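You operate a simulated robot arm through the tools that you are given. There is no shell and no other tool. Be economical: measure what you need, move in short steps, check, and stop when the job is done.

The job below is to be done with a simulated two-armed robot. You get a single attempt, and the scene is never put back.

## Task
On the bay 2, fold the grey rag in half, so that its two short edges meet.

The check looks at the end state, three seconds after you hand in, the way a careful person would. Anything else that was tipped, shoved, dropped, spilled or broken makes it a failure. Flat cloth is picked up by pressing the open fingertips on it (5 to 10 N) and closing them slowly along it; thin cloth reads only 2 to 8 mm in the jaws.

## Robot
Two 7-joint arms with two-finger parallel grippers on one trunk, on a base that drives. Base frame: it is fixed to the floor where the robot stands at the start and does not move with it; the origin is under the middle of the robot, x ahead of it, y to its left, z up; the surface under the hand at the start is at about z = 696. Units: mm, degrees, N and s.
The left shoulder is at the start at [80, 131, 947], the right one opposite. With the tool pointing down near the work surface each hand reaches from about 380 to 840 mm from the robot's upright axis, wherever it stands, measured 20 degrees to its own side. Places, roughly: Bay 2 [600, 0, 700]. Payload 1.57 kg a hand.
The TCP of each hand is the grasp point between the finger pads, 30 mm short of the fingertips. In the tool frame z runs along the fingers and y along their closing line. The gripper opens to 110 mm. The fingers are 24 mm wide and 12 mm thick; the gripper's body (48 by 112 mm) begins 78 mm behind the TCP.
Orientation is that of the tool frame in the base frame, as a unit quaternion [x, y, z, w]. With the fingers straight down and closing along the base's y, the tool's x points along the base's -x, its y along +y and its z along -z.

## Interface
- The arms move only by the tool nudge_tool. It takes "left_targets", "right_targets" or both (then of equal length, played together; a hand with none holds still); each is a list of rows, each a list of 7 numbers: the turn, a rotation vector about the tool's x, y, z in degrees, then the shift along the tool's x, y, z in m, then the finger opening in m, from 0 to 0.11. In form: [[rx, ry, rz, tx, ty, tz, claw], ...]. A call has 1 to 8 rows; each row shifts and turns the commanded pose from where the row before left it, along the tool's axes as they then stand. Each row takes 0.2 s and may step no farther than 50 mm and 8.6 degrees from the row before; otherwise, or with a gripper value out of range, the whole call is refused. A pose out of reach is approached as far as the arm can. The call stops where the force on the tool passes 40 N (or 10 N more than at its start, if that is more) or the arm is blocked; 0.2 s more then pass. Each finger travels about 108 mm/s and halts on what it meets, pressing with about 33 N; the grip force reading is that of the motor and also rises with nothing between the fingers. The clock runs only during rows and for 0.2 s after the last one: add rows that do not move to give the fingers time. It gives the time, the measured TCP pose, the force on the tool (base axes), the opening and the grip force at its end, in the units of the frame above (readings bear some noise), with the torque about the TCP (base axes, N m) and any sound that the robot's microphone picked up.
- Cameras (640 x 400 px; columns grow to the right, rows downward): "scene" is now at [-57.4, -2.9, 1402.6]; the picture's right is [-0.03, -1.00, 0.00], its down [-0.70, 0.02, -0.72] and it looks along [0.72, -0.02, -0.70] (base axes); focal length 266 px, centre (320, 200). "left" rides on the left gripper at [70, -16, -141] in its tool frame; the picture's right is [0.23, 0.97, 0.00], its down [-0.85, 0.20, -0.48] and it looks along [-0.47, 0.11, 0.88] (tool axes); focal length 222 px, centre (320, 200). "right" rides on the right gripper at [70, 16, -141] in its tool frame; the picture's right is [-0.23, 0.97, 0.00], its down [-0.86, -0.20, -0.48] and it looks along [-0.47, -0.11, 0.88] (tool axes); focal length 222 px, centre (320, 200).
- grab_frame(camera): a new picture of that camera. It takes no simulated time.
- drive_base(legs): drives the robot by 1 to 6 legs, each [ahead, left, turn to the left] in mm, mm and degrees, along the robot's own axes; the way and the turn of a leg run together, so that a leg with both is an arc; at most 1500 mm and 180 degrees a leg. The arms and the cameras ride along, it lands a little off, and it stops where it bumps. It gives what a move gives.
- pan_tilt(pan, tilt): turns the head with the scene camera to pan (to the left, within 109 degrees either way) and tilt (down, from -29 to 69), counted from straight ahead of the robot. It gives what a move gives.
- pixel_to_xyz(camera, pixels): for up to 12 pixels [column, row] of the newest picture of that camera ("zoom" is the newest enlarged one), the place [x, y, z] in the base frame of the surface seen there, good to about 2 mm. It takes no simulated time.
- enlarge(camera, box): a new picture of the part [left, top, right, bottom] of that camera's present view, enlarged. It takes no simulated time.
- hand_in(): hands the job in; it is judged then, once.

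Work in short steps. Measure before you move; look again where a grasp or a placing could have gone wrong, and mend it. You have 80 turns and 58 pictures in all, those below and enlarged ones among them. Open the grippers and draw the arms clear of the work before you hand the job in, unless the task says otherwise; then end with one line.

The tools are called after "Request:" by a JSON object that holds its "method" and its "body". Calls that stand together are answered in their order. nudge_tool: Moves the arms, as the interface text tells. Its arguments: {"type":"object","properties":{"left_targets":{"type":"array"},"right_targets":{"type":"array"}},"required":[]} The other tools are called the same way: drive_base (legs) drives the base; pan_tilt (pan, tilt) turns the head that bears the scene camera; grab_frame (camera) takes a picture; pixel_to_xyz (camera, pixels) gives the place of the surface under pixels of a picture; enlarge (camera, box) takes an enlarged picture of a part of a camera's view; hand_in () hands the job in.

At the start:

```text
clock: 0.0
left_tool_pos: [619.9, 242.5, 925.7]
left_tcp_rot: [0.0, 1.0, 0.001, 0.0]
left_force: [0.5, 0.1, 0.6]
left_torque: [0.01, 0.01, 0.01]
left_opening: 109.9
left_grasp_force: 0.1
right_tool_pos: [584.5, -267.4, 880.5]
right_tcp_rot: [-0.001, 1.0, 0.0, 0.0]
right_force: [0.1, 0.0, 0.4]
right_torque: [0.0, -0.02, -0.02]
right_opening: 110.2
right_grasp_force: 0.0
robot x, y, heading: [1.3, 3.5, 0.2]
head pan, tilt: [-1.9, 44.2]
```

scene: 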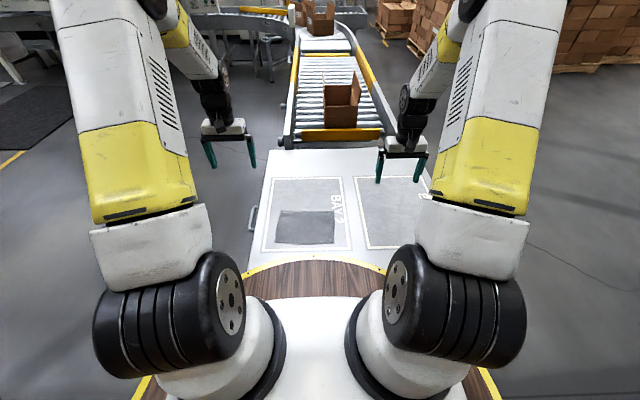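
right: 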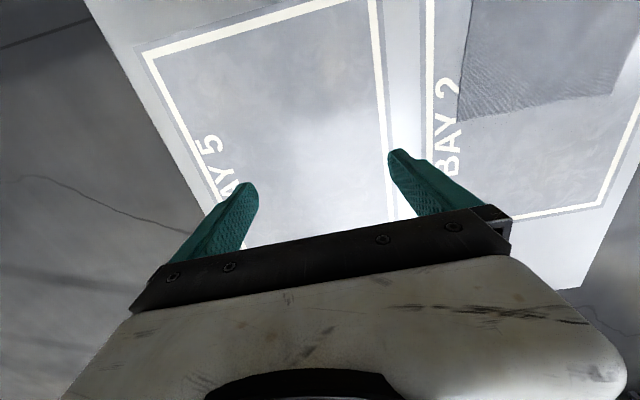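
left: 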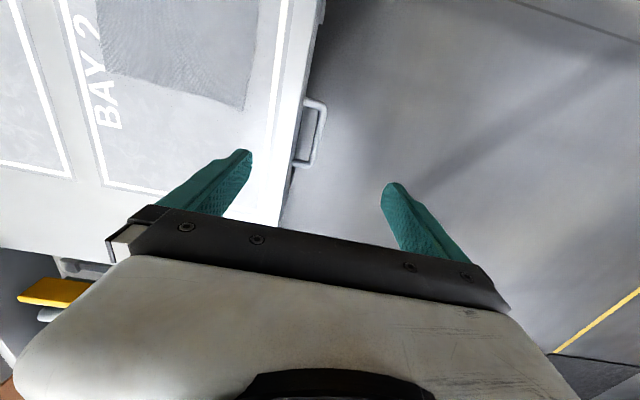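

The grey rag shows around (305,227) in the scene picture; I enlarge it to measure its corners.

Request:
{"method": "enlarge", "body": {"camera": "scene", "box": [250, 160, 370, 260]}}

```text
4.00 times, centred on (310, 210) of scene
```

zoom: 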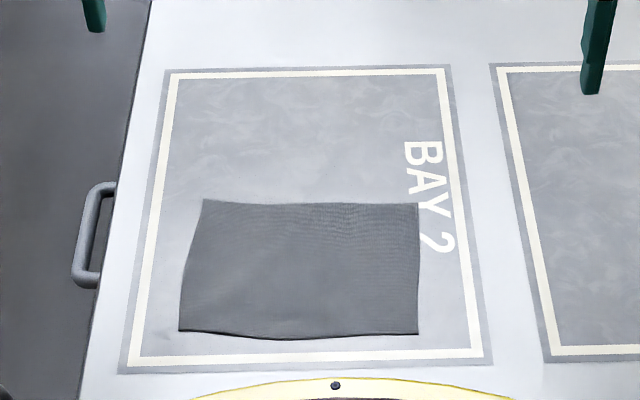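

The rag's corners are at about (204,200), (418,203), (418,334), (180,331) in the zoom; I measure them and edge middles.

Request:
{"method": "pixel_to_xyz", "body": {"camera": "zoom", "pixels": [[205, 201], [416, 205], [416, 332], [182, 329], [188, 265], [416, 268], [300, 206], [300, 336], [300, 268], [440, 300], [170, 345], [300, 350]]}}

```text
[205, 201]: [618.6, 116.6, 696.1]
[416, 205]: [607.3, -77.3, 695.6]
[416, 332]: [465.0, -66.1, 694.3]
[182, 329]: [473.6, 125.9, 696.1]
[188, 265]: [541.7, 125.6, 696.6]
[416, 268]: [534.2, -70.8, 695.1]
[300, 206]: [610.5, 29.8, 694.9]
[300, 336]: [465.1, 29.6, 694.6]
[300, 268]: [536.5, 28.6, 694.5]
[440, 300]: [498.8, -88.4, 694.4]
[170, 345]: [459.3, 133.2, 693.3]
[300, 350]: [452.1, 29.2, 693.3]
```

The rag is about 195 mm along y and 143 mm along x, so its short edges are at y≈+121 and y≈-71. Working from the table's left side would let both hands take one short edge side by side; I check the floor there and the base's outline.

Request:
{"method": "pixel_to_xyz", "body": {"camera": "scene", "pixels": [[310, 258], [270, 270], [250, 230], [262, 160], [245, 220], [240, 240], [310, 290], [280, 150], [340, 95], [325, 135], [230, 200], [150, 150]]}}

Request:
{"method": "pan_tilt", "body": {"pan": 60, "tilt": 40}}

Request:
{"method": "grab_frame", "body": {"camera": "scene"}}

```text
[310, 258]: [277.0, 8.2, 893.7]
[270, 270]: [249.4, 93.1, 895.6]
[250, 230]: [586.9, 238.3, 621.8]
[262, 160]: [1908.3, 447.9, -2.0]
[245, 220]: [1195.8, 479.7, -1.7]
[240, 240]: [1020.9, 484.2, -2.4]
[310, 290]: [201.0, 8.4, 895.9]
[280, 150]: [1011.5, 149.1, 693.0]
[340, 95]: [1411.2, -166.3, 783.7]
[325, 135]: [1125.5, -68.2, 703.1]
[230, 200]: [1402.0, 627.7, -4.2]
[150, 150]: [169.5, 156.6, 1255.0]
```

```text
clock: 1.3
left_tool_pos: [619.5, 241.5, 924.9]
left_tcp_rot: [0.0, 1.0, 0.0, 0.0]
left_force: [-0.1, -0.7, 0.5]
left_torque: [0.0, 0.0, 0.02]
left_opening: 110.1
left_grasp_force: 0.0
right_tool_pos: [586.6, -267.5, 880.2]
right_tcp_rot: [0.0, 1.0, -0.001, 0.0]
right_force: [-0.1, 0.0, -0.1]
right_torque: [-0.03, -0.03, 0.02]
right_opening: 110.0
right_grasp_force: 0.1
robot x, y, heading: [-2.5, 1.0, 0.2]
head pan, tilt: [60.0, 40.0]
```

```text
53 pictures are left
```

scene: 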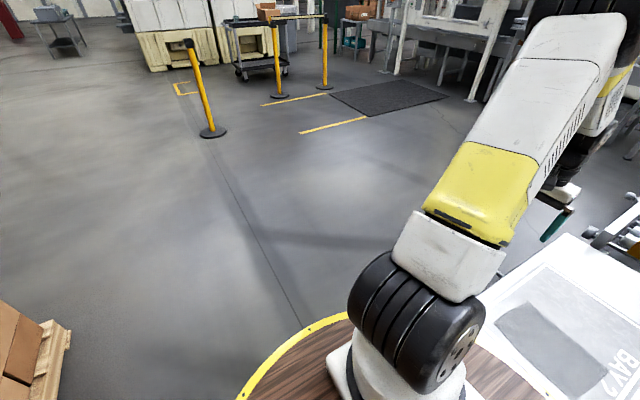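

The robot carries a round top of about 280 mm radius; the floor left of the table looks clear, with only a pallet at bottom left (50,360) to be checked for distance.

Request:
{"method": "pixel_to_xyz", "body": {"camera": "scene", "pixels": [[68, 340], [50, 370], [210, 132], [300, 320], [545, 240], [500, 275], [400, 100], [250, 390]]}}

```text
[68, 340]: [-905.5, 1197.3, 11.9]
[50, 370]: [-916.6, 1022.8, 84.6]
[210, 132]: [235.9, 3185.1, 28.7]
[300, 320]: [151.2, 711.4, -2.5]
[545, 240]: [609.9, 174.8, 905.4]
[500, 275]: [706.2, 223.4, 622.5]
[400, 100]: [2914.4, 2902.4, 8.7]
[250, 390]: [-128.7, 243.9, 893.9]
```

The way is clear (the pallet is at x≈-905). I drive left 640 mm, turn right 90°, then sideways to x≈540.

Request:
{"method": "drive_base", "body": {"legs": [[0, 640, 0], [0, 0, -90], [0, 540, 0]]}}

Request:
{"method": "pan_tilt", "body": {"pan": 0, "tilt": 50}}

Request:
{"method": "grab_frame", "body": {"camera": "scene"}}

```text
clock: 11.6
left_tool_pos: [789.6, 24.1, 925.4]
left_tcp_rot: [0.714, 0.7, 0.0, 0.0]
left_force: [0.4, 0.3, -0.2]
left_torque: [-0.02, 0.0, 0.0]
left_opening: 109.9
left_grasp_force: 0.1
right_tool_pos: [281.9, 69.1, 880.3]
right_tcp_rot: [0.714, 0.7, 0.0, 0.001]
right_force: [0.1, -0.4, 0.2]
right_torque: [-0.02, -0.03, -0.01]
right_opening: 110.2
right_grasp_force: 0.1
robot x, y, heading: [562.1, 648.3, -91.2]
head pan, tilt: [60.0, 40.0]
```

```text
clock: 12.9
left_tool_pos: [790.0, 25.2, 925.1]
left_tcp_rot: [0.714, 0.7, -0.001, 0.001]
left_force: [0.5, -0.4, -0.5]
left_torque: [0.0, 0.04, 0.01]
left_opening: 110.1
left_grasp_force: 0.1
right_tool_pos: [282.1, 69.4, 880.7]
right_tcp_rot: [0.714, 0.7, 0.0, 0.0]
right_force: [0.2, 0.3, 0.1]
right_torque: [0.03, -0.01, -0.04]
right_opening: 109.9
right_grasp_force: 0.1
robot x, y, heading: [562.7, 651.3, -91.3]
head pan, tilt: [0.0, 50.0]
```

```text
52 pictures are left
```

scene: 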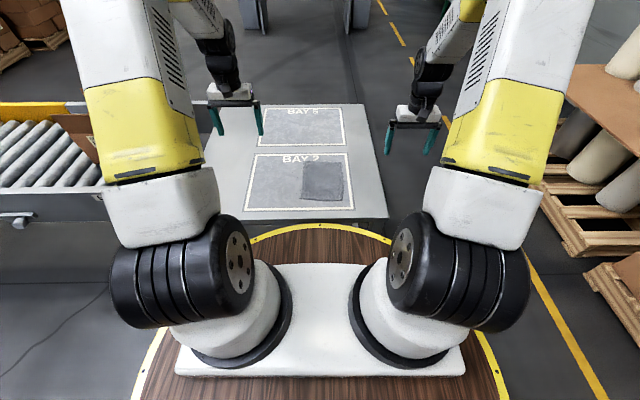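

Base is in place at (562,650) heading -91°. I enlarge the rag at (325,182) to measure it from this side.

Request:
{"method": "enlarge", "body": {"camera": "scene", "box": [280, 145, 370, 215]}}

Request:
{"method": "pixel_to_xyz", "body": {"camera": "zoom", "pixels": [[320, 200]]}}

```text
5.71 times, centred on (325, 180) of scene
```

zoom: 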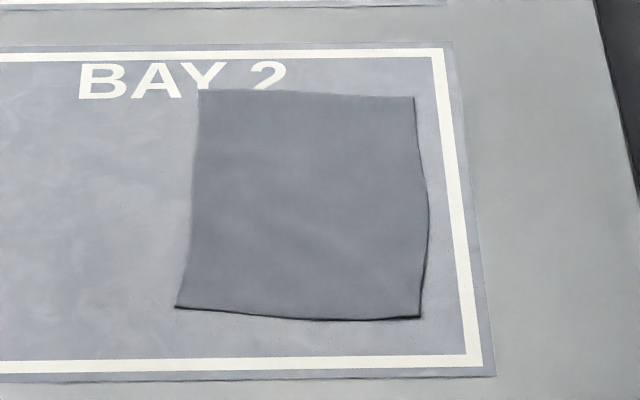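

```text
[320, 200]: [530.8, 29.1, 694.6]
```

Request:
{"method": "pixel_to_xyz", "body": {"camera": "zoom", "pixels": [[201, 92], [412, 98], [418, 315], [179, 305], [300, 317], [310, 95], [193, 200], [427, 210], [240, 310], [360, 319], [250, 345], [150, 320]]}}

```text
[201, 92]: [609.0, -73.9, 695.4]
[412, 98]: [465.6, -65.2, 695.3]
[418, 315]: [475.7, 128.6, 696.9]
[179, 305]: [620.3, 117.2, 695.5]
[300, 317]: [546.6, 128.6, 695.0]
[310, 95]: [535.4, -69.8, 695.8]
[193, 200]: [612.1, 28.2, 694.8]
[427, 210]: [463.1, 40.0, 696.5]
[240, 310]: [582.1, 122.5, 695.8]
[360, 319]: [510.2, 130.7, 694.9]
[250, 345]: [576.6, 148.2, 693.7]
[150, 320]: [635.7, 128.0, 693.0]
```

Corners: near edge A(620,118), B(476,128); far edge C(609,-74), D(466,-65). The fingers now close along base x; I first turn both hands about 91° (cameras outward) so that they close along y, across the near edge.

Request:
{"method": "nudge_tool", "body": {"left_targets": [[0, 0, 8.3, 0, 0, 0, 0.11], [0, 0, 8.3, 0, 0, 0, 0.11], [0, 0, 8.3, 0, 0, 0, 0.11], [0, 0, 8.3, 0, 0, 0, 0.11], [0, 0, 8.3, 0, 0, 0, 0.11], [0, 0, 8.3, 0, 0, 0, 0.11], [0, 0, 8.3, 0, 0, 0, 0.11], [0, 0, 8.3, 0, 0, 0, 0.11]], "right_targets": [[0, 0, -8.3, 0, 0, 0, 0.11], [0, 0, -8.3, 0, 0, 0, 0.11], [0, 0, -8.3, 0, 0, 0, 0.11], [0, 0, -8.3, 0, 0, 0, 0.11], [0, 0, -8.3, 0, 0, 0, 0.11], [0, 0, -8.3, 0, 0, 0, 0.11], [0, 0, -8.3, 0, 0, 0, 0.11], [0, 0, -8.3, 0, 0, 0, 0.11]]}}

Request:
{"method": "nudge_tool", "body": {"left_targets": [[0, 0, 8.3, 0, 0, 0, 0.06], [0, 0, 8.3, 0, 0, 0, 0.06], [0, 0, 8.3, 0, 0, 0, 0.06], [0, 0, 0, 0, 0, 0, 0.06]], "right_targets": [[0, 0, -8.3, 0, 0, 0, 0.06], [0, 0, -8.3, 0, 0, 0, 0.06], [0, 0, -8.3, 0, 0, 0, 0.06], [0, 0, 0, 0, 0, 0, 0.06]]}}

```text
clock: 14.7
left_tool_pos: [790.9, 24.0, 926.9]
left_tcp_rot: [0.981, 0.193, 0.0, 0.0]
left_force: [0.1, -0.1, -0.2]
left_torque: [-0.01, -0.02, 0.0]
left_opening: 110.3
left_grasp_force: 0.0
right_tool_pos: [281.4, 69.8, 880.9]
right_tcp_rot: [0.213, 0.977, 0.0, -0.001]
right_force: [-1.3, -0.2, 0.1]
right_torque: [0.01, -0.01, 0.0]
right_opening: 110.2
right_grasp_force: 0.1
robot x, y, heading: [562.5, 650.3, -91.2]
head pan, tilt: [0.0, 50.0]
```

```text
clock: 15.7
left_tool_pos: [789.6, 26.8, 925.8]
left_tcp_rot: [1.0, -0.023, 0.0, 0.0]
left_force: [-0.2, -0.8, -0.2]
left_torque: [-0.02, 0.0, -0.01]
left_opening: 60.0
left_grasp_force: 0.1
right_tool_pos: [281.3, 69.4, 880.6]
right_tcp_rot: [-0.001, 1.0, 0.001, 0.0]
right_force: [0.5, -0.1, -0.6]
right_torque: [0.01, 0.01, 0.01]
right_opening: 60.1
right_grasp_force: 0.0
robot x, y, heading: [563.0, 650.8, -91.0]
head pan, tilt: [0.0, 50.0]
```

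Both hands are turned and read 60 mm open. I move them above the near edge, about 75 mm over the rag, closing to 20 mm opening.

Request:
{"method": "nudge_tool", "body": {"left_targets": [[0, 0, 0, -0.0378, -0.0149, 0.025, 0.05], [0, 0, 0, -0.0378, -0.0149, 0.025, 0.04], [0, 0, 0, -0.0378, -0.0149, 0.025, 0.03], [0, 0, 0, -0.0378, -0.0149, 0.025, 0.02], [0, 0, 0, -0.0378, -0.0149, 0.025, 0.02], [0, 0, 0, 0, 0, 0, 0.02]], "right_targets": [[0, 0, 0, -0.042, 0.01, 0.016, 0.05], [0, 0, 0, -0.042, 0.01, 0.016, 0.04], [0, 0, 0, -0.042, 0.01, 0.016, 0.03], [0, 0, 0, -0.042, 0.01, 0.016, 0.02], [0, 0, 0, -0.042, 0.01, 0.016, 0.02], [0, 0, 0, 0, 0, 0, 0.02]]}}

Request:
{"method": "grab_frame", "body": {"camera": "scene"}}

Request:
{"method": "grab_frame", "body": {"camera": "left"}}

Request:
{"method": "grab_frame", "body": {"camera": "right"}}

```text
clock: 17.1
left_tool_pos: [599.2, 107.3, 798.7]
left_tcp_rot: [1.0, -0.021, 0.0, 0.0]
left_force: [0.2, 0.6, -0.4]
left_torque: [-0.01, 0.04, 0.01]
left_opening: 19.9
left_grasp_force: 0.1
right_tool_pos: [495.0, 120.9, 798.9]
right_tcp_rot: [-0.001, 1.0, 0.001, -0.001]
right_force: [0.6, 0.2, -0.5]
right_torque: [0.03, -0.01, 0.0]
right_opening: 20.0
right_grasp_force: 0.1
robot x, y, heading: [560.3, 651.7, -90.9]
head pan, tilt: [0.0, 50.0]
```

```text
50 pictures are left
```

scene: 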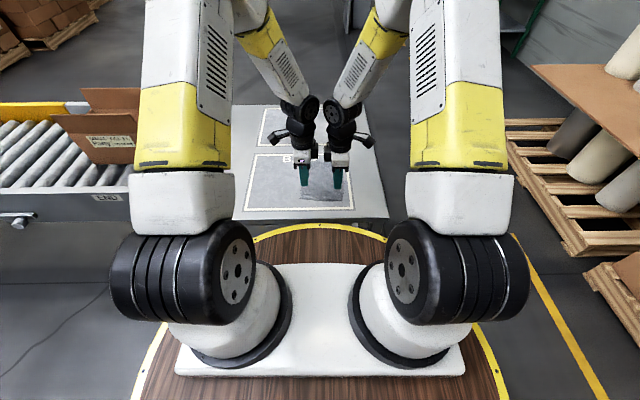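

```text
49 pictures are left
```

left: 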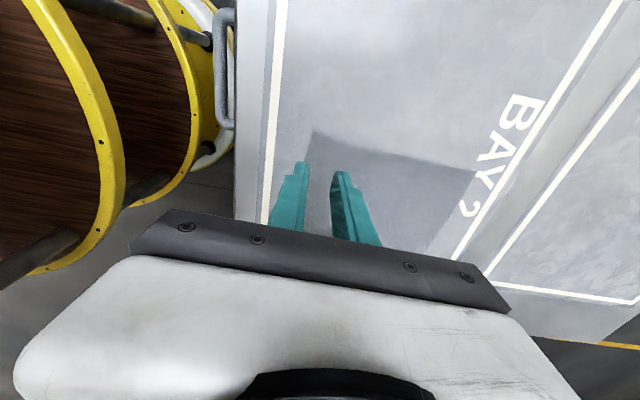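

```text
48 pictures are left
```

right: 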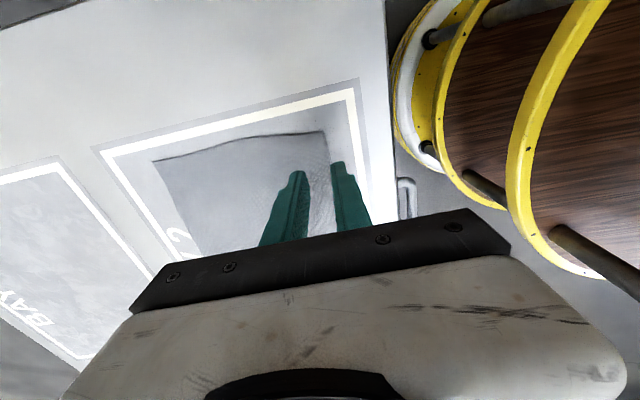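

The hands stand clear side by side, at the near edge. I measure the near edge with the hand cameras, left around (310,140) and right around (325,135).

Request:
{"method": "pixel_to_xyz", "body": {"camera": "left", "pixels": [[314, 134], [311, 150], [309, 165], [307, 175], [316, 140]]}}

Request:
{"method": "pixel_to_xyz", "body": {"camera": "right", "pixels": [[323, 133], [325, 145], [327, 155], [328, 162], [320, 140]]}}

Request:
{"method": "enlarge", "body": {"camera": "left", "box": [260, 110, 420, 210]}}

Request:
{"method": "enlarge", "body": {"camera": "right", "box": [250, 110, 410, 210]}}

```text
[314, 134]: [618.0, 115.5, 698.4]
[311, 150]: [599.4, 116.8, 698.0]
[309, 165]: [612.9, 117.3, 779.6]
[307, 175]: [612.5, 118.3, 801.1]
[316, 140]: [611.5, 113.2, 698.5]
```

```text
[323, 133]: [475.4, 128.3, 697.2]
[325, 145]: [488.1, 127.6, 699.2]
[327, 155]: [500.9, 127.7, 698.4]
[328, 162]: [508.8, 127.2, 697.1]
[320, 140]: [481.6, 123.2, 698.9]
```

```text
4.00 times, centred on (340, 160) of left
```

zoom: 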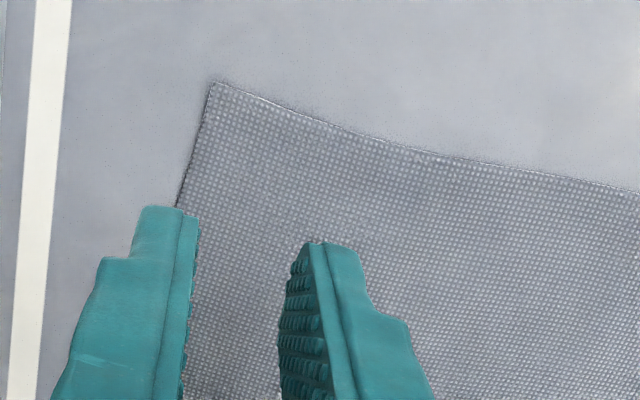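

```text
4.00 times, centred on (330, 160) of right
```

zoom: 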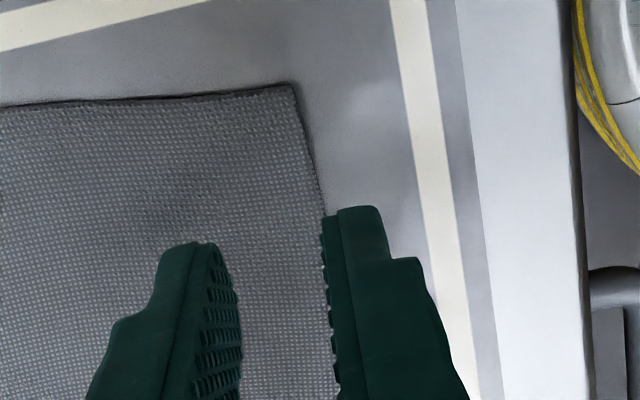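

The outer finger is just at the edge for both hands. I lower 66 mm, then feel for contact.

Request:
{"method": "nudge_tool", "body": {"left_targets": [[0, 0, 0, 0.003, 0, 0.033, 0.02], [0, 0, 0, 0, 0, 0.033, 0.02], [0, 0, 0, 0, 0, 0.003, 0.02], [0, 0, 0, 0, 0, 0.0, 0.02]], "right_targets": [[0, 0, 0, 0.003, -0.001, 0.033, 0.02], [0, 0, 0, 0, 0, 0.033, 0.02], [0, 0, 0, 0, 0, 0.003, 0.02], [0, 0, 0, 0, 0, 0.0, 0.02]]}}

Request:
{"method": "enlarge", "body": {"camera": "left", "box": [260, 110, 420, 210]}}

Request:
{"method": "enlarge", "body": {"camera": "right", "box": [250, 110, 410, 210]}}

```text
clock: 18.1
left_tool_pos: [607.4, 106.9, 732.3]
left_tcp_rot: [1.0, -0.022, 0.0, 0.0]
left_force: [0.1, -0.4, -0.4]
left_torque: [0.04, -0.01, -0.01]
left_opening: 20.1
left_grasp_force: 0.1
right_tool_pos: [488.4, 121.4, 731.2]
right_tcp_rot: [0.0, 1.0, 0.0, -0.001]
right_force: [-0.1, 0.6, 0.5]
right_torque: [0.0, -0.03, 0.01]
right_opening: 19.9
right_grasp_force: 0.0
robot x, y, heading: [563.2, 647.4, -91.2]
head pan, tilt: [0.0, 50.0]
```

```text
4.00 times, centred on (340, 160) of left
```

zoom: 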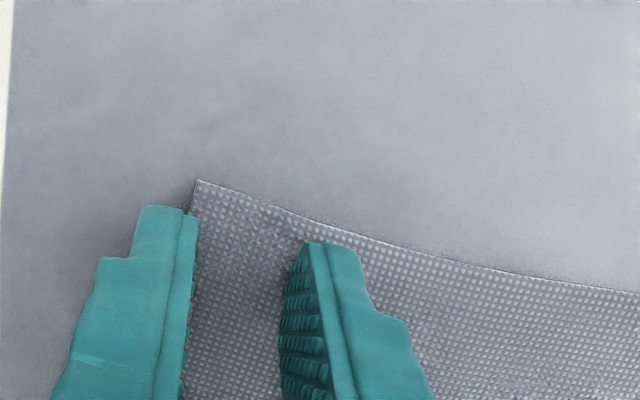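

```text
4.00 times, centred on (330, 160) of right
```

zoom: 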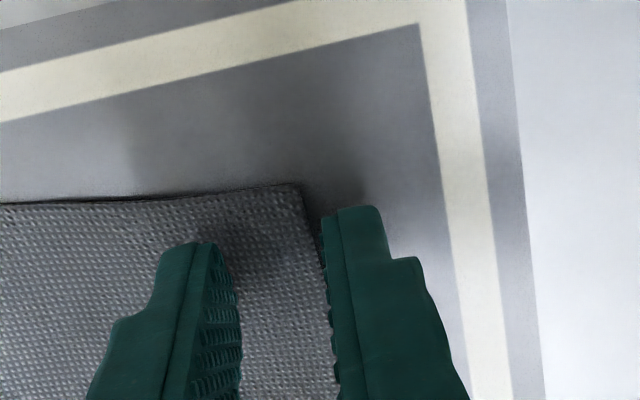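

The edges lie at the outer fingers (left on it, right about 2 mm outside). I shift the right hand 2 mm inward and press down in 2 mm steps.

Request:
{"method": "nudge_tool", "body": {"left_targets": [[0, 0, 0, 0, 0, 0.003, 0.02], [0, 0, 0, 0, 0, 0.002, 0.02], [0, 0, 0, 0, 0, 0.001, 0.02], [0, 0, 0, 0, 0, 0, 0.02]], "right_targets": [[0, 0, 0, 0, -0.002, 0.003, 0.02], [0, 0, 0, 0, 0, 0.002, 0.02], [0, 0, 0, 0, 0, 0.001, 0.02], [0, 0, 0, 0, 0, 0, 0.02]]}}

```text
clock: 19.1
left_tool_pos: [605.5, 106.4, 727.3]
left_tcp_rot: [1.0, -0.022, 0.0, 0.003]
left_force: [0.6, 0.8, 13.1]
left_torque: [0.1, -0.03, 0.03]
left_opening: 20.0
left_grasp_force: 0.0
right_tool_pos: [488.3, 117.8, 727.7]
right_tcp_rot: [-0.001, 1.0, -0.002, 0.0]
right_force: [-1.1, 0.6, 7.3]
right_torque: [0.02, 0.02, 0.04]
right_opening: 19.8
right_grasp_force: 0.1
robot x, y, heading: [559.4, 650.3, -91.0]
head pan, tilt: [0.0, 50.0]
stopped in row 4 (left hand): the force on the tool passed its limit at 41 N (the readings are from after the stop); the commanded pose is now the measured one
```

Contact: left 13 N, right 7 N. I ease the left a touch and close both slowly.

Request:
{"method": "nudge_tool", "body": {"left_targets": [[0, 0, 0, 0, 0, -0.0004, 0.018], [0, 0, 0, 0, 0, 0, 0.015], [0, 0, 0, 0, 0, 0, 0.012], [0, 0, 0, 0, 0, 0, 0.009], [0, 0, 0, 0, 0, 0, 0.006], [0, 0, 0, 0, 0, 0, 0.003], [0, 0, 0, 0, 0, 0, 0.0], [0, 0, 0, 0, 0, 0, 0.0]], "right_targets": [[0, 0, 0, 0, 0, 0, 0.018], [0, 0, 0, 0, 0, 0, 0.015], [0, 0, 0, 0, 0, 0, 0.012], [0, 0, 0, 0, 0, 0, 0.009], [0, 0, 0, 0, 0, 0, 0.006], [0, 0, 0, 0, 0, 0, 0.003], [0, 0, 0, 0, 0, 0, 0.0], [0, 0, 0, 0, 0, 0, 0.0]]}}

Request:
{"method": "enlarge", "body": {"camera": "left", "box": [260, 110, 420, 210]}}

Request:
{"method": "enlarge", "body": {"camera": "right", "box": [250, 110, 410, 210]}}

```text
clock: 20.9
left_tool_pos: [606.6, 105.6, 729.2]
left_tcp_rot: [1.0, -0.022, 0.0, 0.001]
left_force: [0.0, -0.9, 6.0]
left_torque: [-0.03, 0.05, 0.03]
left_opening: 0.0
left_grasp_force: 21.8
right_tool_pos: [488.6, 117.9, 727.0]
right_tcp_rot: [-0.002, 1.0, -0.001, 0.001]
right_force: [1.3, -1.0, 22.5]
right_torque: [-0.06, -0.01, 0.02]
right_opening: 1.7
right_grasp_force: 23.0
robot x, y, heading: [559.4, 648.4, -91.5]
head pan, tilt: [0.0, 50.0]
```

```text
4.00 times, centred on (340, 160) of left
```

zoom: 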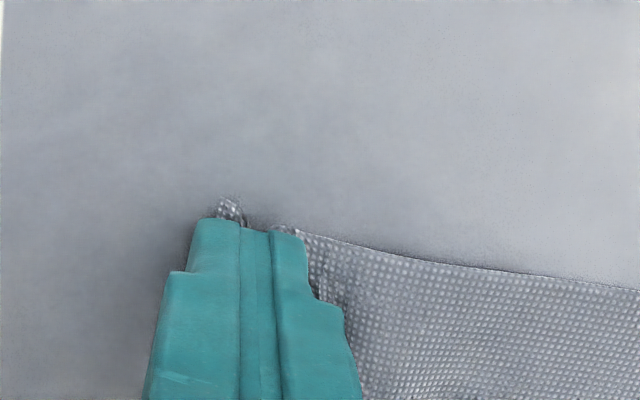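

```text
4.00 times, centred on (330, 160) of right
```

zoom: 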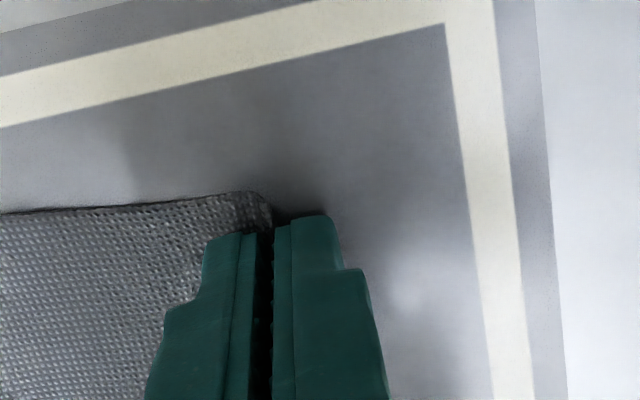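

The left closed on nothing (0.0 mm), the right reads 1.7 mm. I lift both 15 mm, and reopen the left to see what is held.

Request:
{"method": "nudge_tool", "body": {"left_targets": [[0, 0, 0, 0, 0, -0.008, 0.0], [0, 0, 0, 0, 0, -0.008, 0.02], [0, 0, 0, 0, 0, 0, 0.02]], "right_targets": [[0, 0, 0, 0, 0, -0.008, 0.0], [0, 0, 0, 0, 0, -0.008, 0.0], [0, 0, 0, 0, 0, 0, 0.0]]}}

Request:
{"method": "enlarge", "body": {"camera": "left", "box": [260, 90, 420, 190]}}

Request:
{"method": "enlarge", "body": {"camera": "right", "box": [250, 110, 410, 210]}}

```text
clock: 21.7
left_tool_pos: [608.2, 107.2, 743.3]
left_tcp_rot: [1.0, -0.021, 0.0, 0.002]
left_force: [-0.7, 0.3, -0.6]
left_torque: [0.01, 0.0, 0.02]
left_opening: 20.0
left_grasp_force: 0.1
right_tool_pos: [487.9, 118.2, 742.3]
right_tcp_rot: [-0.001, 1.0, 0.001, 0.0]
right_force: [-0.5, 0.2, -0.7]
right_torque: [0.0, 0.01, -0.01]
right_opening: 1.6
right_grasp_force: 23.0
robot x, y, heading: [560.4, 649.7, -91.1]
head pan, tilt: [0.0, 50.0]
```

```text
4.00 times, centred on (340, 140) of left
```

zoom: 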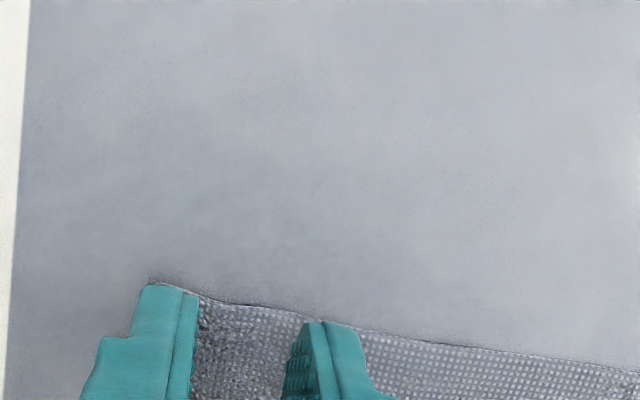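

```text
4.00 times, centred on (330, 160) of right
```

zoom: 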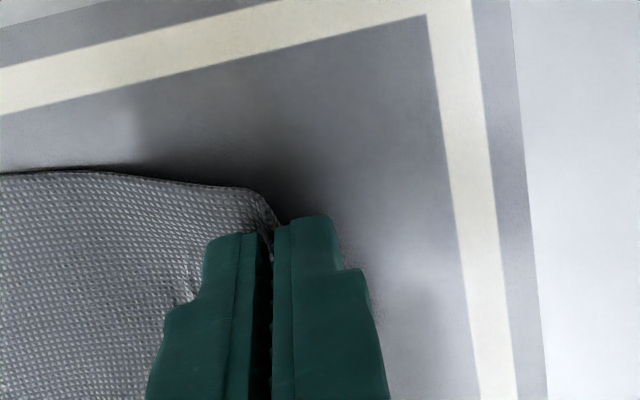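

The right hand holds the edge cleanly. The left corner now lies outward of the left's outer finger; I lower the right back 12 mm, raise the left 30 mm and measure.

Request:
{"method": "nudge_tool", "body": {"left_targets": [[0, 0, 0, 0, 0, -0.03, 0.02], [0, 0, 0, 0, 0, 0, 0.02]], "right_targets": [[0, 0, 0, 0, 0, 0.006, 0.0], [0, 0, 0, 0, 0, 0.005, 0.0]]}}

Request:
{"method": "enlarge", "body": {"camera": "left", "box": [260, 110, 420, 210]}}

Request:
{"method": "pixel_to_xyz", "body": {"camera": "zoom", "pixels": [[180, 150], [200, 150], [190, 180], [240, 200], [320, 200], [210, 200]]}}

```text
clock: 22.3
left_tool_pos: [606.7, 107.5, 772.0]
left_tcp_rot: [1.0, -0.022, 0.0, 0.002]
left_force: [0.4, 0.0, 0.7]
left_torque: [0.03, 0.0, -0.01]
left_opening: 20.1
left_grasp_force: 0.2
right_tool_pos: [488.8, 118.3, 731.3]
right_tcp_rot: [-0.001, 1.0, -0.001, 0.0]
right_force: [0.2, 0.6, 1.3]
right_torque: [0.03, -0.01, 0.03]
right_opening: 1.5
right_grasp_force: 23.6
robot x, y, heading: [564.1, 648.1, -91.3]
head pan, tilt: [0.0, 50.0]
```

```text
4.00 times, centred on (340, 160) of left
```

zoom: 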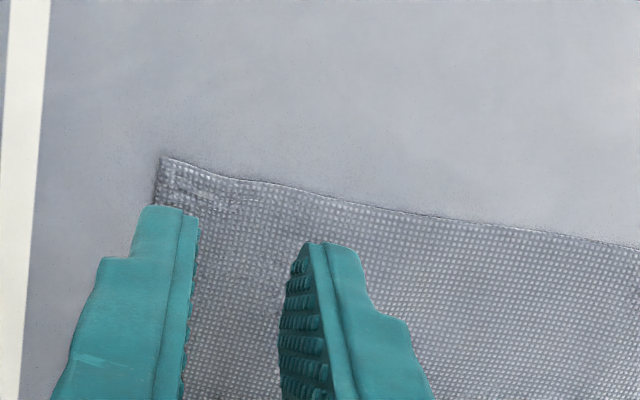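

```text
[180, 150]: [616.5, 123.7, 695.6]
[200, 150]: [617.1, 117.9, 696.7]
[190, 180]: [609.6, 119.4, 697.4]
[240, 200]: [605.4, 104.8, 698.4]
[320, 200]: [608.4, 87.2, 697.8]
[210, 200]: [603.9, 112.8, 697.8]
```

The left edge now lies at y≈127 near x=608. I shift the left hand 11 mm outward and 5 mm inward in x, then lower to just above contact.

Request:
{"method": "nudge_tool", "body": {"left_targets": [[0, 0, 0, -0.005, -0.011, 0.015, 0.02], [0, 0, 0, 0, 0, 0.023, 0.02], [0, 0, 0, 0, 0, 0.002, 0.02], [0, 0, 0, 0, 0, 0, 0.02]]}}

Request:
{"method": "enlarge", "body": {"camera": "left", "box": [260, 110, 420, 210]}}

```text
clock: 23.3
left_tool_pos: [602.2, 117.4, 731.8]
left_tcp_rot: [1.0, -0.022, 0.0, 0.001]
left_force: [-0.2, -0.2, -0.5]
left_torque: [0.0, -0.06, 0.01]
left_opening: 20.1
left_grasp_force: 0.1
right_tool_pos: [487.8, 117.9, 732.0]
right_tcp_rot: [0.0, 1.0, -0.001, 0.0]
right_force: [0.3, -0.2, 0.3]
right_torque: [0.01, 0.0, 0.02]
right_opening: 1.6
right_grasp_force: 23.2
robot x, y, heading: [562.1, 652.8, -91.2]
head pan, tilt: [0.0, 50.0]
```

```text
4.00 times, centred on (340, 160) of left
```

zoom: 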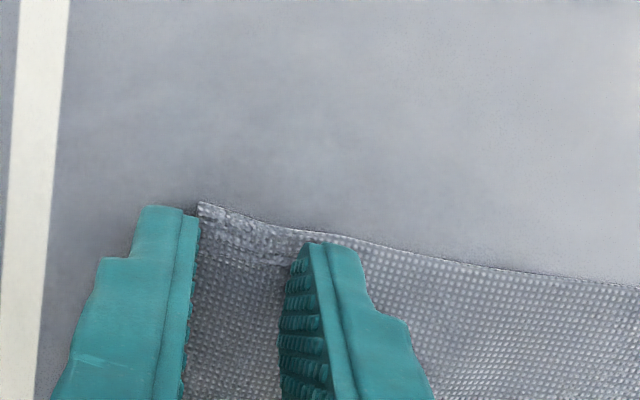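

The edge is right at the outer finger's inner face. I move 2.5 mm more outward and press down gently.

Request:
{"method": "nudge_tool", "body": {"left_targets": [[0, 0, 0, 0, -0.0025, 0.002, 0.02], [0, 0, 0, 0, 0, 0.002, 0.02], [0, 0, 0, 0, 0, 0.0004, 0.02], [0, 0, 0, 0, 0, 0, 0.02]]}}

```text
clock: 24.3
left_tool_pos: [601.7, 119.9, 728.4]
left_tcp_rot: [1.0, -0.021, 0.0, 0.002]
left_force: [0.2, -0.6, 0.6]
left_torque: [0.02, -0.03, 0.01]
left_opening: 20.1
left_grasp_force: 0.1
right_tool_pos: [487.4, 118.4, 731.5]
right_tcp_rot: [-0.001, 1.0, -0.001, 0.0]
right_force: [0.2, -0.3, -0.5]
right_torque: [-0.02, 0.0, 0.0]
right_opening: 1.4
right_grasp_force: 23.6
robot x, y, heading: [564.4, 649.5, -91.1]
head pan, tilt: [0.0, 50.0]
```

No contact yet; I press 1 mm further in small steps.

Request:
{"method": "nudge_tool", "body": {"left_targets": [[0, 0, 0, 0, 0, 0.0005, 0.02], [0, 0, 0, 0, 0, 0.0004, 0.02], [0, 0, 0, 0, 0, 0, 0.02]]}}

```text
clock: 25.1
left_tool_pos: [602.5, 119.3, 727.6]
left_tcp_rot: [1.0, -0.021, 0.0, 0.002]
left_force: [1.4, -0.5, 7.1]
left_torque: [-0.09, -0.06, 0.0]
left_opening: 20.3
left_grasp_force: 0.0
right_tool_pos: [489.0, 117.7, 731.7]
right_tcp_rot: [0.0, 1.0, -0.001, 0.0]
right_force: [0.2, -0.1, 1.2]
right_torque: [0.0, -0.02, -0.03]
right_opening: 1.6
right_grasp_force: 23.7
robot x, y, heading: [562.7, 647.4, -91.3]
head pan, tilt: [0.0, 50.0]
```

7 N of contact, as with the right before. I close the left slowly.

Request:
{"method": "nudge_tool", "body": {"left_targets": [[0, 0, 0, 0, 0, 0.0003, 0.018], [0, 0, 0, 0, 0, 0, 0.015], [0, 0, 0, 0, 0, 0, 0.012], [0, 0, 0, 0, 0, 0, 0.009], [0, 0, 0, 0, 0, 0, 0.006], [0, 0, 0, 0, 0, 0, 0.003], [0, 0, 0, 0, 0, 0, 0.0], [0, 0, 0, 0, 0, 0, 0.0]]}}

Request:
{"method": "enlarge", "body": {"camera": "left", "box": [260, 110, 420, 210]}}

```text
clock: 26.9
left_tool_pos: [602.1, 119.4, 727.6]
left_tcp_rot: [1.0, -0.022, -0.001, 0.002]
left_force: [-1.2, -3.3, 18.0]
left_torque: [-0.19, -0.01, -0.01]
left_opening: 2.4
left_grasp_force: 23.2
right_tool_pos: [489.6, 117.7, 732.1]
right_tcp_rot: [-0.001, 1.0, 0.0, 0.0]
right_force: [-0.3, 1.4, 0.6]
right_torque: [-0.03, 0.0, -0.02]
right_opening: 1.5
right_grasp_force: 23.6
robot x, y, heading: [560.4, 649.3, -91.1]
head pan, tilt: [0.0, 50.0]
```

```text
4.00 times, centred on (340, 160) of left
```

zoom: 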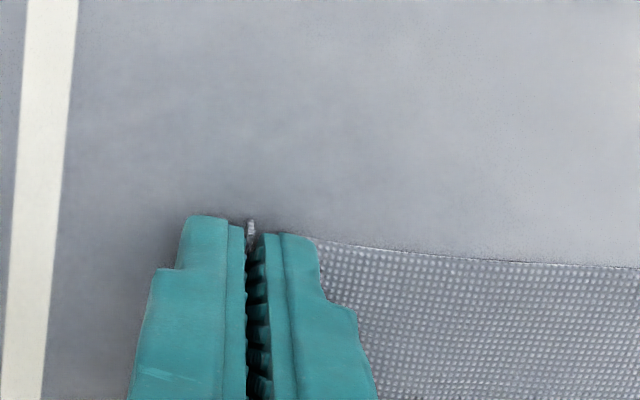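

The left now holds too (2.4 mm). I start the arc: lift both hands over the fold line at y≈27, step by step.

Request:
{"method": "nudge_tool", "body": {"left_targets": [[0, 0, 0, 0, 0.003, -0.023, 0.0], [0, 0, 0, 0, 0.009, -0.022, 0.0], [0, 0, 0, 0, 0.015, -0.019, 0.0], [0, 0, 0, 0, 0.019, -0.014, 0.0], [0, 0, 0, 0, 0.0, 0, 0.0]], "right_targets": [[0, 0, 0, 0.0008, -0.003, -0.019, 0.0], [0, 0, 0, 0.0008, -0.009, -0.022, 0.0], [0, 0, 0, 0.0008, -0.015, -0.019, 0.0], [0, 0, 0, 0.0008, -0.019, -0.014, 0.0], [0, 0, 0, 0.0, 0.0, 0, 0.0]]}}

Request:
{"method": "enlarge", "body": {"camera": "scene", "box": [260, 120, 388, 220]}}

Request:
{"method": "grab_frame", "body": {"camera": "right"}}

Request:
{"method": "grab_frame", "body": {"camera": "left"}}

```text
clock: 28.1
left_tool_pos: [600.0, 74.6, 805.1]
left_tcp_rot: [1.0, -0.021, 0.0, 0.002]
left_force: [-1.3, 0.3, 0.4]
left_torque: [-0.01, 0.02, 0.02]
left_opening: 2.2
left_grasp_force: 23.3
right_tool_pos: [484.4, 73.5, 806.3]
right_tcp_rot: [0.0, 1.0, 0.0, 0.0]
right_force: [0.3, -0.1, -0.1]
right_torque: [0.0, 0.03, 0.0]
right_opening: 1.7
right_grasp_force: 23.0
robot x, y, heading: [564.3, 648.0, -91.4]
head pan, tilt: [0.0, 50.0]
```

```text
4.00 times, centred on (324, 170) of scene
```

zoom: 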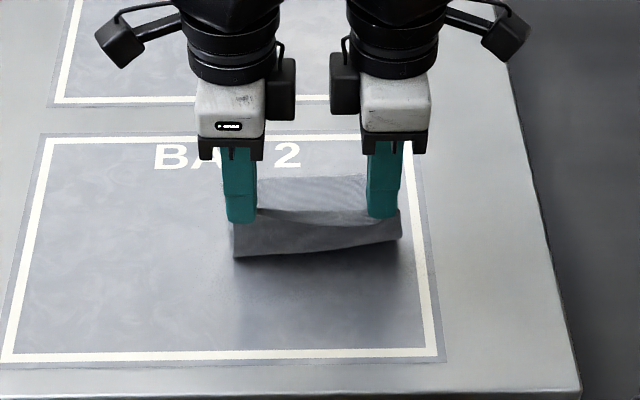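

```text
35 pictures are left
```

right: 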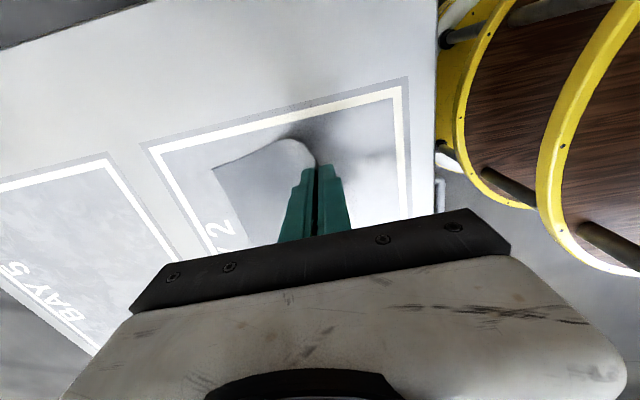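

```text
34 pictures are left
```

left: 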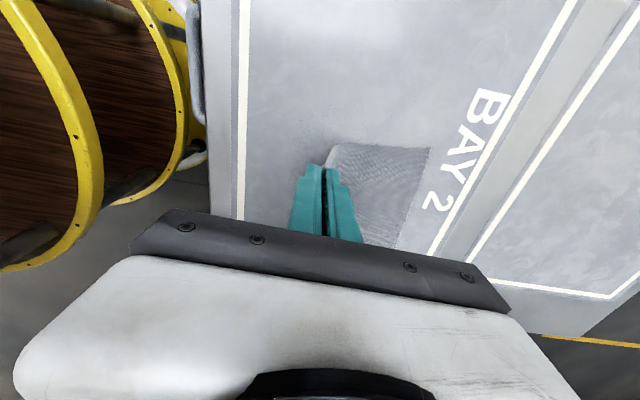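

Both hold the edge and the sheet drapes beneath; the edge line sits about at fingertip level (row 210 of the zoom). I check whether the far edge has stayed put.

Request:
{"method": "pixel_to_xyz", "body": {"camera": "zoom", "pixels": [[265, 182], [300, 180], [340, 178], [362, 178], [270, 212], [310, 214], [350, 212], [300, 240], [300, 250]]}}

Request:
{"method": "pixel_to_xyz", "body": {"camera": "right", "pixels": [[214, 171], [235, 158], [216, 172]]}}

Request:
{"method": "pixel_to_xyz", "body": {"camera": "left", "pixels": [[427, 151], [398, 246], [410, 205]]}}

```text
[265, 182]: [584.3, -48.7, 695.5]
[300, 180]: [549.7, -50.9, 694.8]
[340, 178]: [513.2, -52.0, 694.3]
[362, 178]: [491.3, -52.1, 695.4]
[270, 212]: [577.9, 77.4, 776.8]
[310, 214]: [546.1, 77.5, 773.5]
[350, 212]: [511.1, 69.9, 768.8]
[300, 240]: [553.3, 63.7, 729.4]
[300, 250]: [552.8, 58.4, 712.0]
```

```text
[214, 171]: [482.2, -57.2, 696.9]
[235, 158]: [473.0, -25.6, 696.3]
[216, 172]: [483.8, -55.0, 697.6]
```

```text
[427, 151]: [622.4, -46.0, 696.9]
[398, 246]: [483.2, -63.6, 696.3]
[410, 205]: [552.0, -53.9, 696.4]
```

The far edge has crept to y≈-50; I take closer looks at its corners from both hand cameras.

Request:
{"method": "enlarge", "body": {"camera": "left", "box": [320, 120, 480, 260]}}

Request:
{"method": "pixel_to_xyz", "body": {"camera": "zoom", "pixels": [[320, 200]]}}

Request:
{"method": "enlarge", "body": {"camera": "right", "box": [180, 120, 340, 260]}}

```text
2.86 times, centred on (400, 190) of left
```

zoom: 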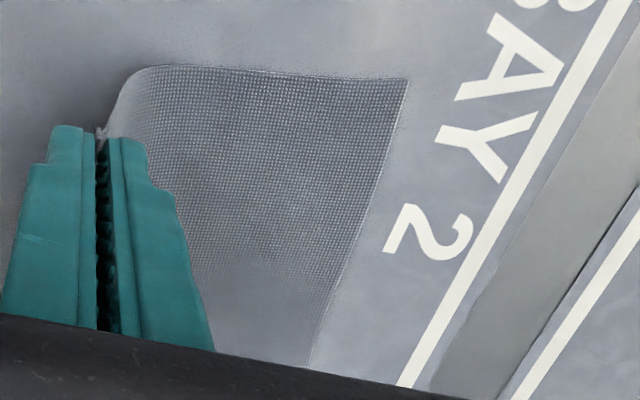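

```text
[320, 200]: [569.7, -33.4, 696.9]
```

```text
2.86 times, centred on (260, 190) of right
```

zoom: 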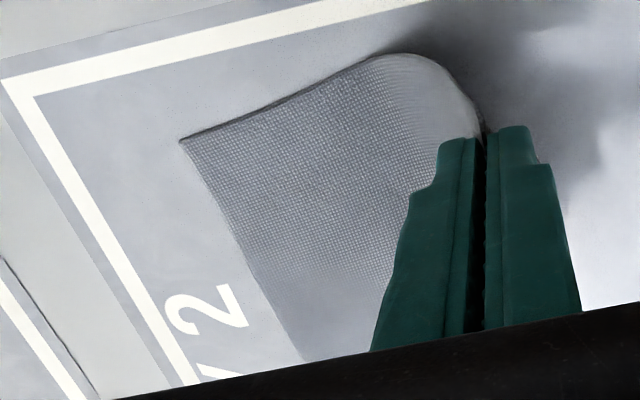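

Request:
{"method": "pixel_to_xyz", "body": {"camera": "zoom", "pixels": [[184, 141], [215, 200], [250, 268], [295, 345], [300, 95], [250, 113]]}}

Request:
{"method": "pixel_to_xyz", "body": {"camera": "left", "pixels": [[461, 107], [421, 151], [412, 185], [400, 230]]}}

```text
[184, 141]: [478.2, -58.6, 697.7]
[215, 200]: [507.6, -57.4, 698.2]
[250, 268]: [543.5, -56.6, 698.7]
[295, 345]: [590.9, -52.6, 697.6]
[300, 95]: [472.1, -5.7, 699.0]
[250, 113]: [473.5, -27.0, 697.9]
```

```text
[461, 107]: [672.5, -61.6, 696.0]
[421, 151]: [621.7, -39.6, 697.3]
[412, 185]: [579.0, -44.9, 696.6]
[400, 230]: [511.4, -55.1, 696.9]
```

The far edge now runs from C(624,-48) to D(478,-59), so I retarget: left to about (609,-44), right to (492,-53). I carry both across, lowering partway.

Request:
{"method": "nudge_tool", "body": {"left_targets": [[0, 0, 0, 0.003, 0.025, -0.01, 0.0], [0, 0, 0, 0.003, 0.025, 0, 0.0], [0, 0, 0, 0.003, 0.025, 0.006, 0.0], [0, 0, 0, 0.003, 0.018, 0.014, 0.0], [0, 0, 0, 0.0, 0.0, 0, 0.0]], "right_targets": [[0, 0, 0, -0.002, -0.025, -0.01, 0.0], [0, 0, 0, -0.002, -0.025, 0, 0.0], [0, 0, 0, -0.002, -0.025, 0.006, 0.0], [0, 0, 0, -0.002, -0.023, 0.014, 0.0], [0, 0, 0, 0.0, 0.0, 0, 0.0]]}}

Request:
{"method": "enlarge", "body": {"camera": "scene", "box": [260, 120, 388, 220]}}

Request:
{"method": "enlarge", "body": {"camera": "left", "box": [240, 100, 400, 240]}}

Request:
{"method": "enlarge", "body": {"camera": "right", "box": [240, 100, 400, 240]}}

```text
clock: 29.3
left_tool_pos: [609.8, -19.8, 796.1]
left_tcp_rot: [1.0, -0.022, 0.001, 0.002]
left_force: [0.1, 0.1, -0.1]
left_torque: [-0.02, -0.01, 0.0]
left_opening: 2.5
left_grasp_force: 23.6
right_tool_pos: [491.9, -25.2, 793.2]
right_tcp_rot: [0.0, 1.0, 0.0, 0.001]
right_force: [0.0, -0.2, 0.5]
right_torque: [-0.02, 0.02, 0.02]
right_opening: 1.5
right_grasp_force: 23.4
robot x, y, heading: [560.9, 650.5, -91.0]
head pan, tilt: [0.0, 50.0]
```

```text
4.00 times, centred on (324, 170) of scene
```

zoom: 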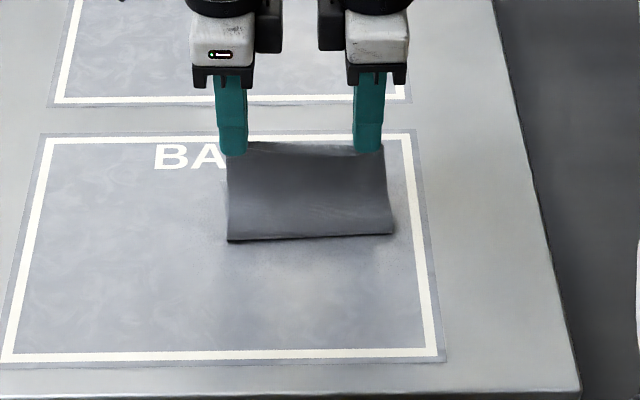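

```text
2.86 times, centred on (320, 170) of left
```

zoom: 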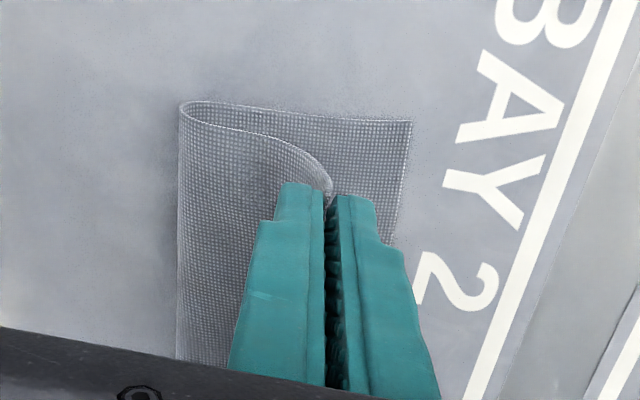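

```text
2.86 times, centred on (320, 170) of right
```

zoom: 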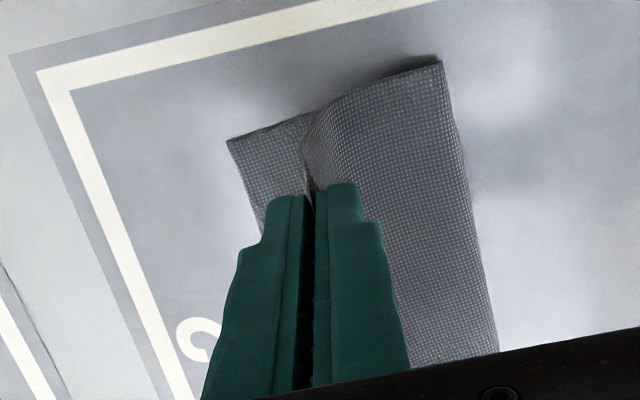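

A clean fold is forming. I measure the far corners again: right zoom (230,141), left picture (352,143).

Request:
{"method": "pixel_to_xyz", "body": {"camera": "zoom", "pixels": [[232, 142], [248, 185], [260, 220], [440, 66], [490, 345]]}}

Request:
{"method": "grab_frame", "body": {"camera": "left"}}

Request:
{"method": "pixel_to_xyz", "body": {"camera": "left", "pixels": [[351, 143], [350, 155], [348, 167], [272, 140], [271, 200]]}}

```text
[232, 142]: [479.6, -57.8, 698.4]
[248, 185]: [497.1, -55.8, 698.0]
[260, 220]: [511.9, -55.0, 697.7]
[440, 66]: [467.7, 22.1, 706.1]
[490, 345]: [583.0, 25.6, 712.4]
```

```text
28 pictures are left
```

left: 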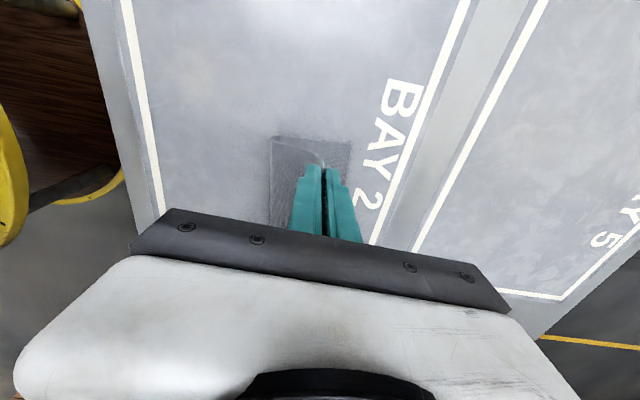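

```text
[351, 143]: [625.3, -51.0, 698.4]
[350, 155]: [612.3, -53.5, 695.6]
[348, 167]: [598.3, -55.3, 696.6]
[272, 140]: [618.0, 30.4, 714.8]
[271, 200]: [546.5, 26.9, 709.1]
```

Far edge at y≈-52 (left column) and -57 (right). I lower both hands onto it, ending about 5 mm short of the edge and just above the table.

Request:
{"method": "nudge_tool", "body": {"left_targets": [[0, 0, 0, 0.0004, 0.012, 0.02, 0.0], [0, 0, 0, 0.0004, 0.009, 0.02, 0.0], [0, 0, 0, 0, 0.006, 0.018, 0.0], [0, 0, 0, 0, 0, 0.005, 0.0], [0, 0, 0, 0, 0.0, 0, 0.0]], "right_targets": [[0, 0, 0, 0, -0.012, 0.02, 0.0], [0, 0, 0, 0, -0.009, 0.02, 0.0], [0, 0, 0, 0, -0.006, 0.016, 0.0], [0, 0, 0, 0, 0, 0.004, 0.0], [0, 0, 0, 0.0, 0.0, 0, 0.0]]}}

Request:
{"method": "enlarge", "body": {"camera": "left", "box": [240, 110, 400, 210]}}

Request:
{"method": "enlarge", "body": {"camera": "right", "box": [240, 110, 400, 210]}}

Request:
{"method": "enlarge", "body": {"camera": "scene", "box": [280, 135, 370, 205]}}

```text
clock: 30.5
left_tool_pos: [607.4, -46.4, 735.3]
left_tcp_rot: [1.0, -0.022, 0.0, 0.002]
left_force: [0.8, -0.4, 0.1]
left_torque: [-0.02, 0.01, 0.0]
left_opening: 2.1
left_grasp_force: 23.6
right_tool_pos: [493.8, -52.8, 736.1]
right_tcp_rot: [-0.001, 1.0, -0.001, 0.001]
right_force: [-0.8, -1.6, 0.1]
right_torque: [0.02, 0.0, 0.0]
right_opening: 1.7
right_grasp_force: 23.1
robot x, y, heading: [561.7, 649.5, -91.0]
head pan, tilt: [0.0, 50.0]
```

```text
4.00 times, centred on (320, 160) of left
```

zoom: 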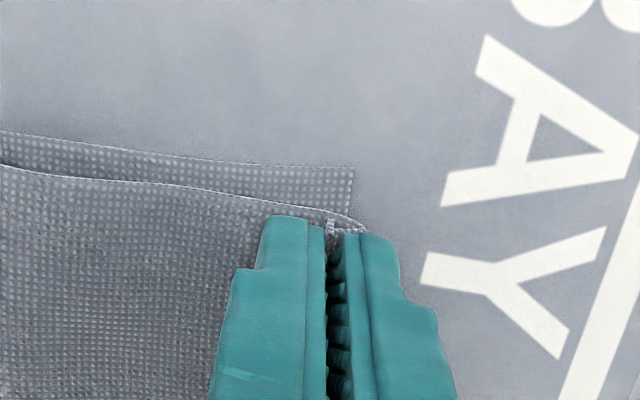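

```text
4.00 times, centred on (320, 160) of right
```

zoom: 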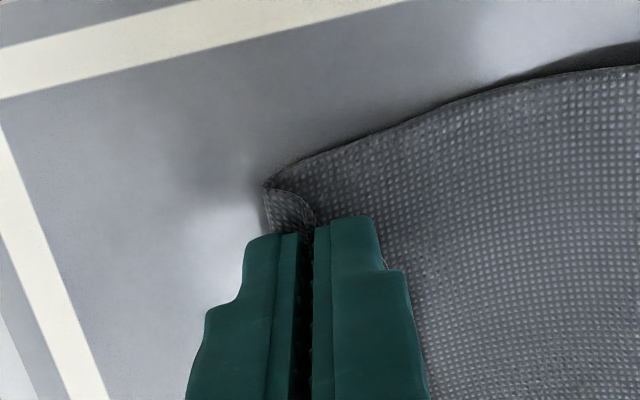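

```text
5.71 times, centred on (325, 170) of scene
```

zoom: 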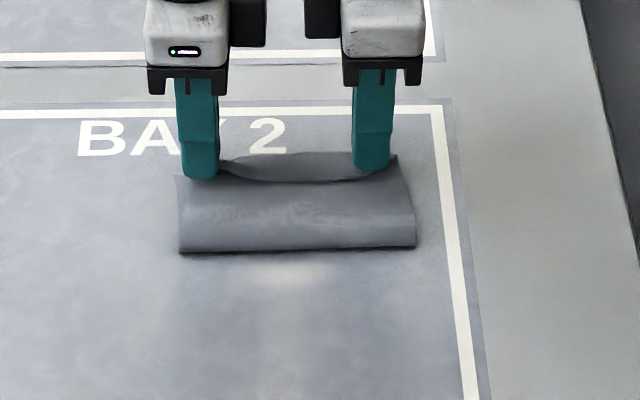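

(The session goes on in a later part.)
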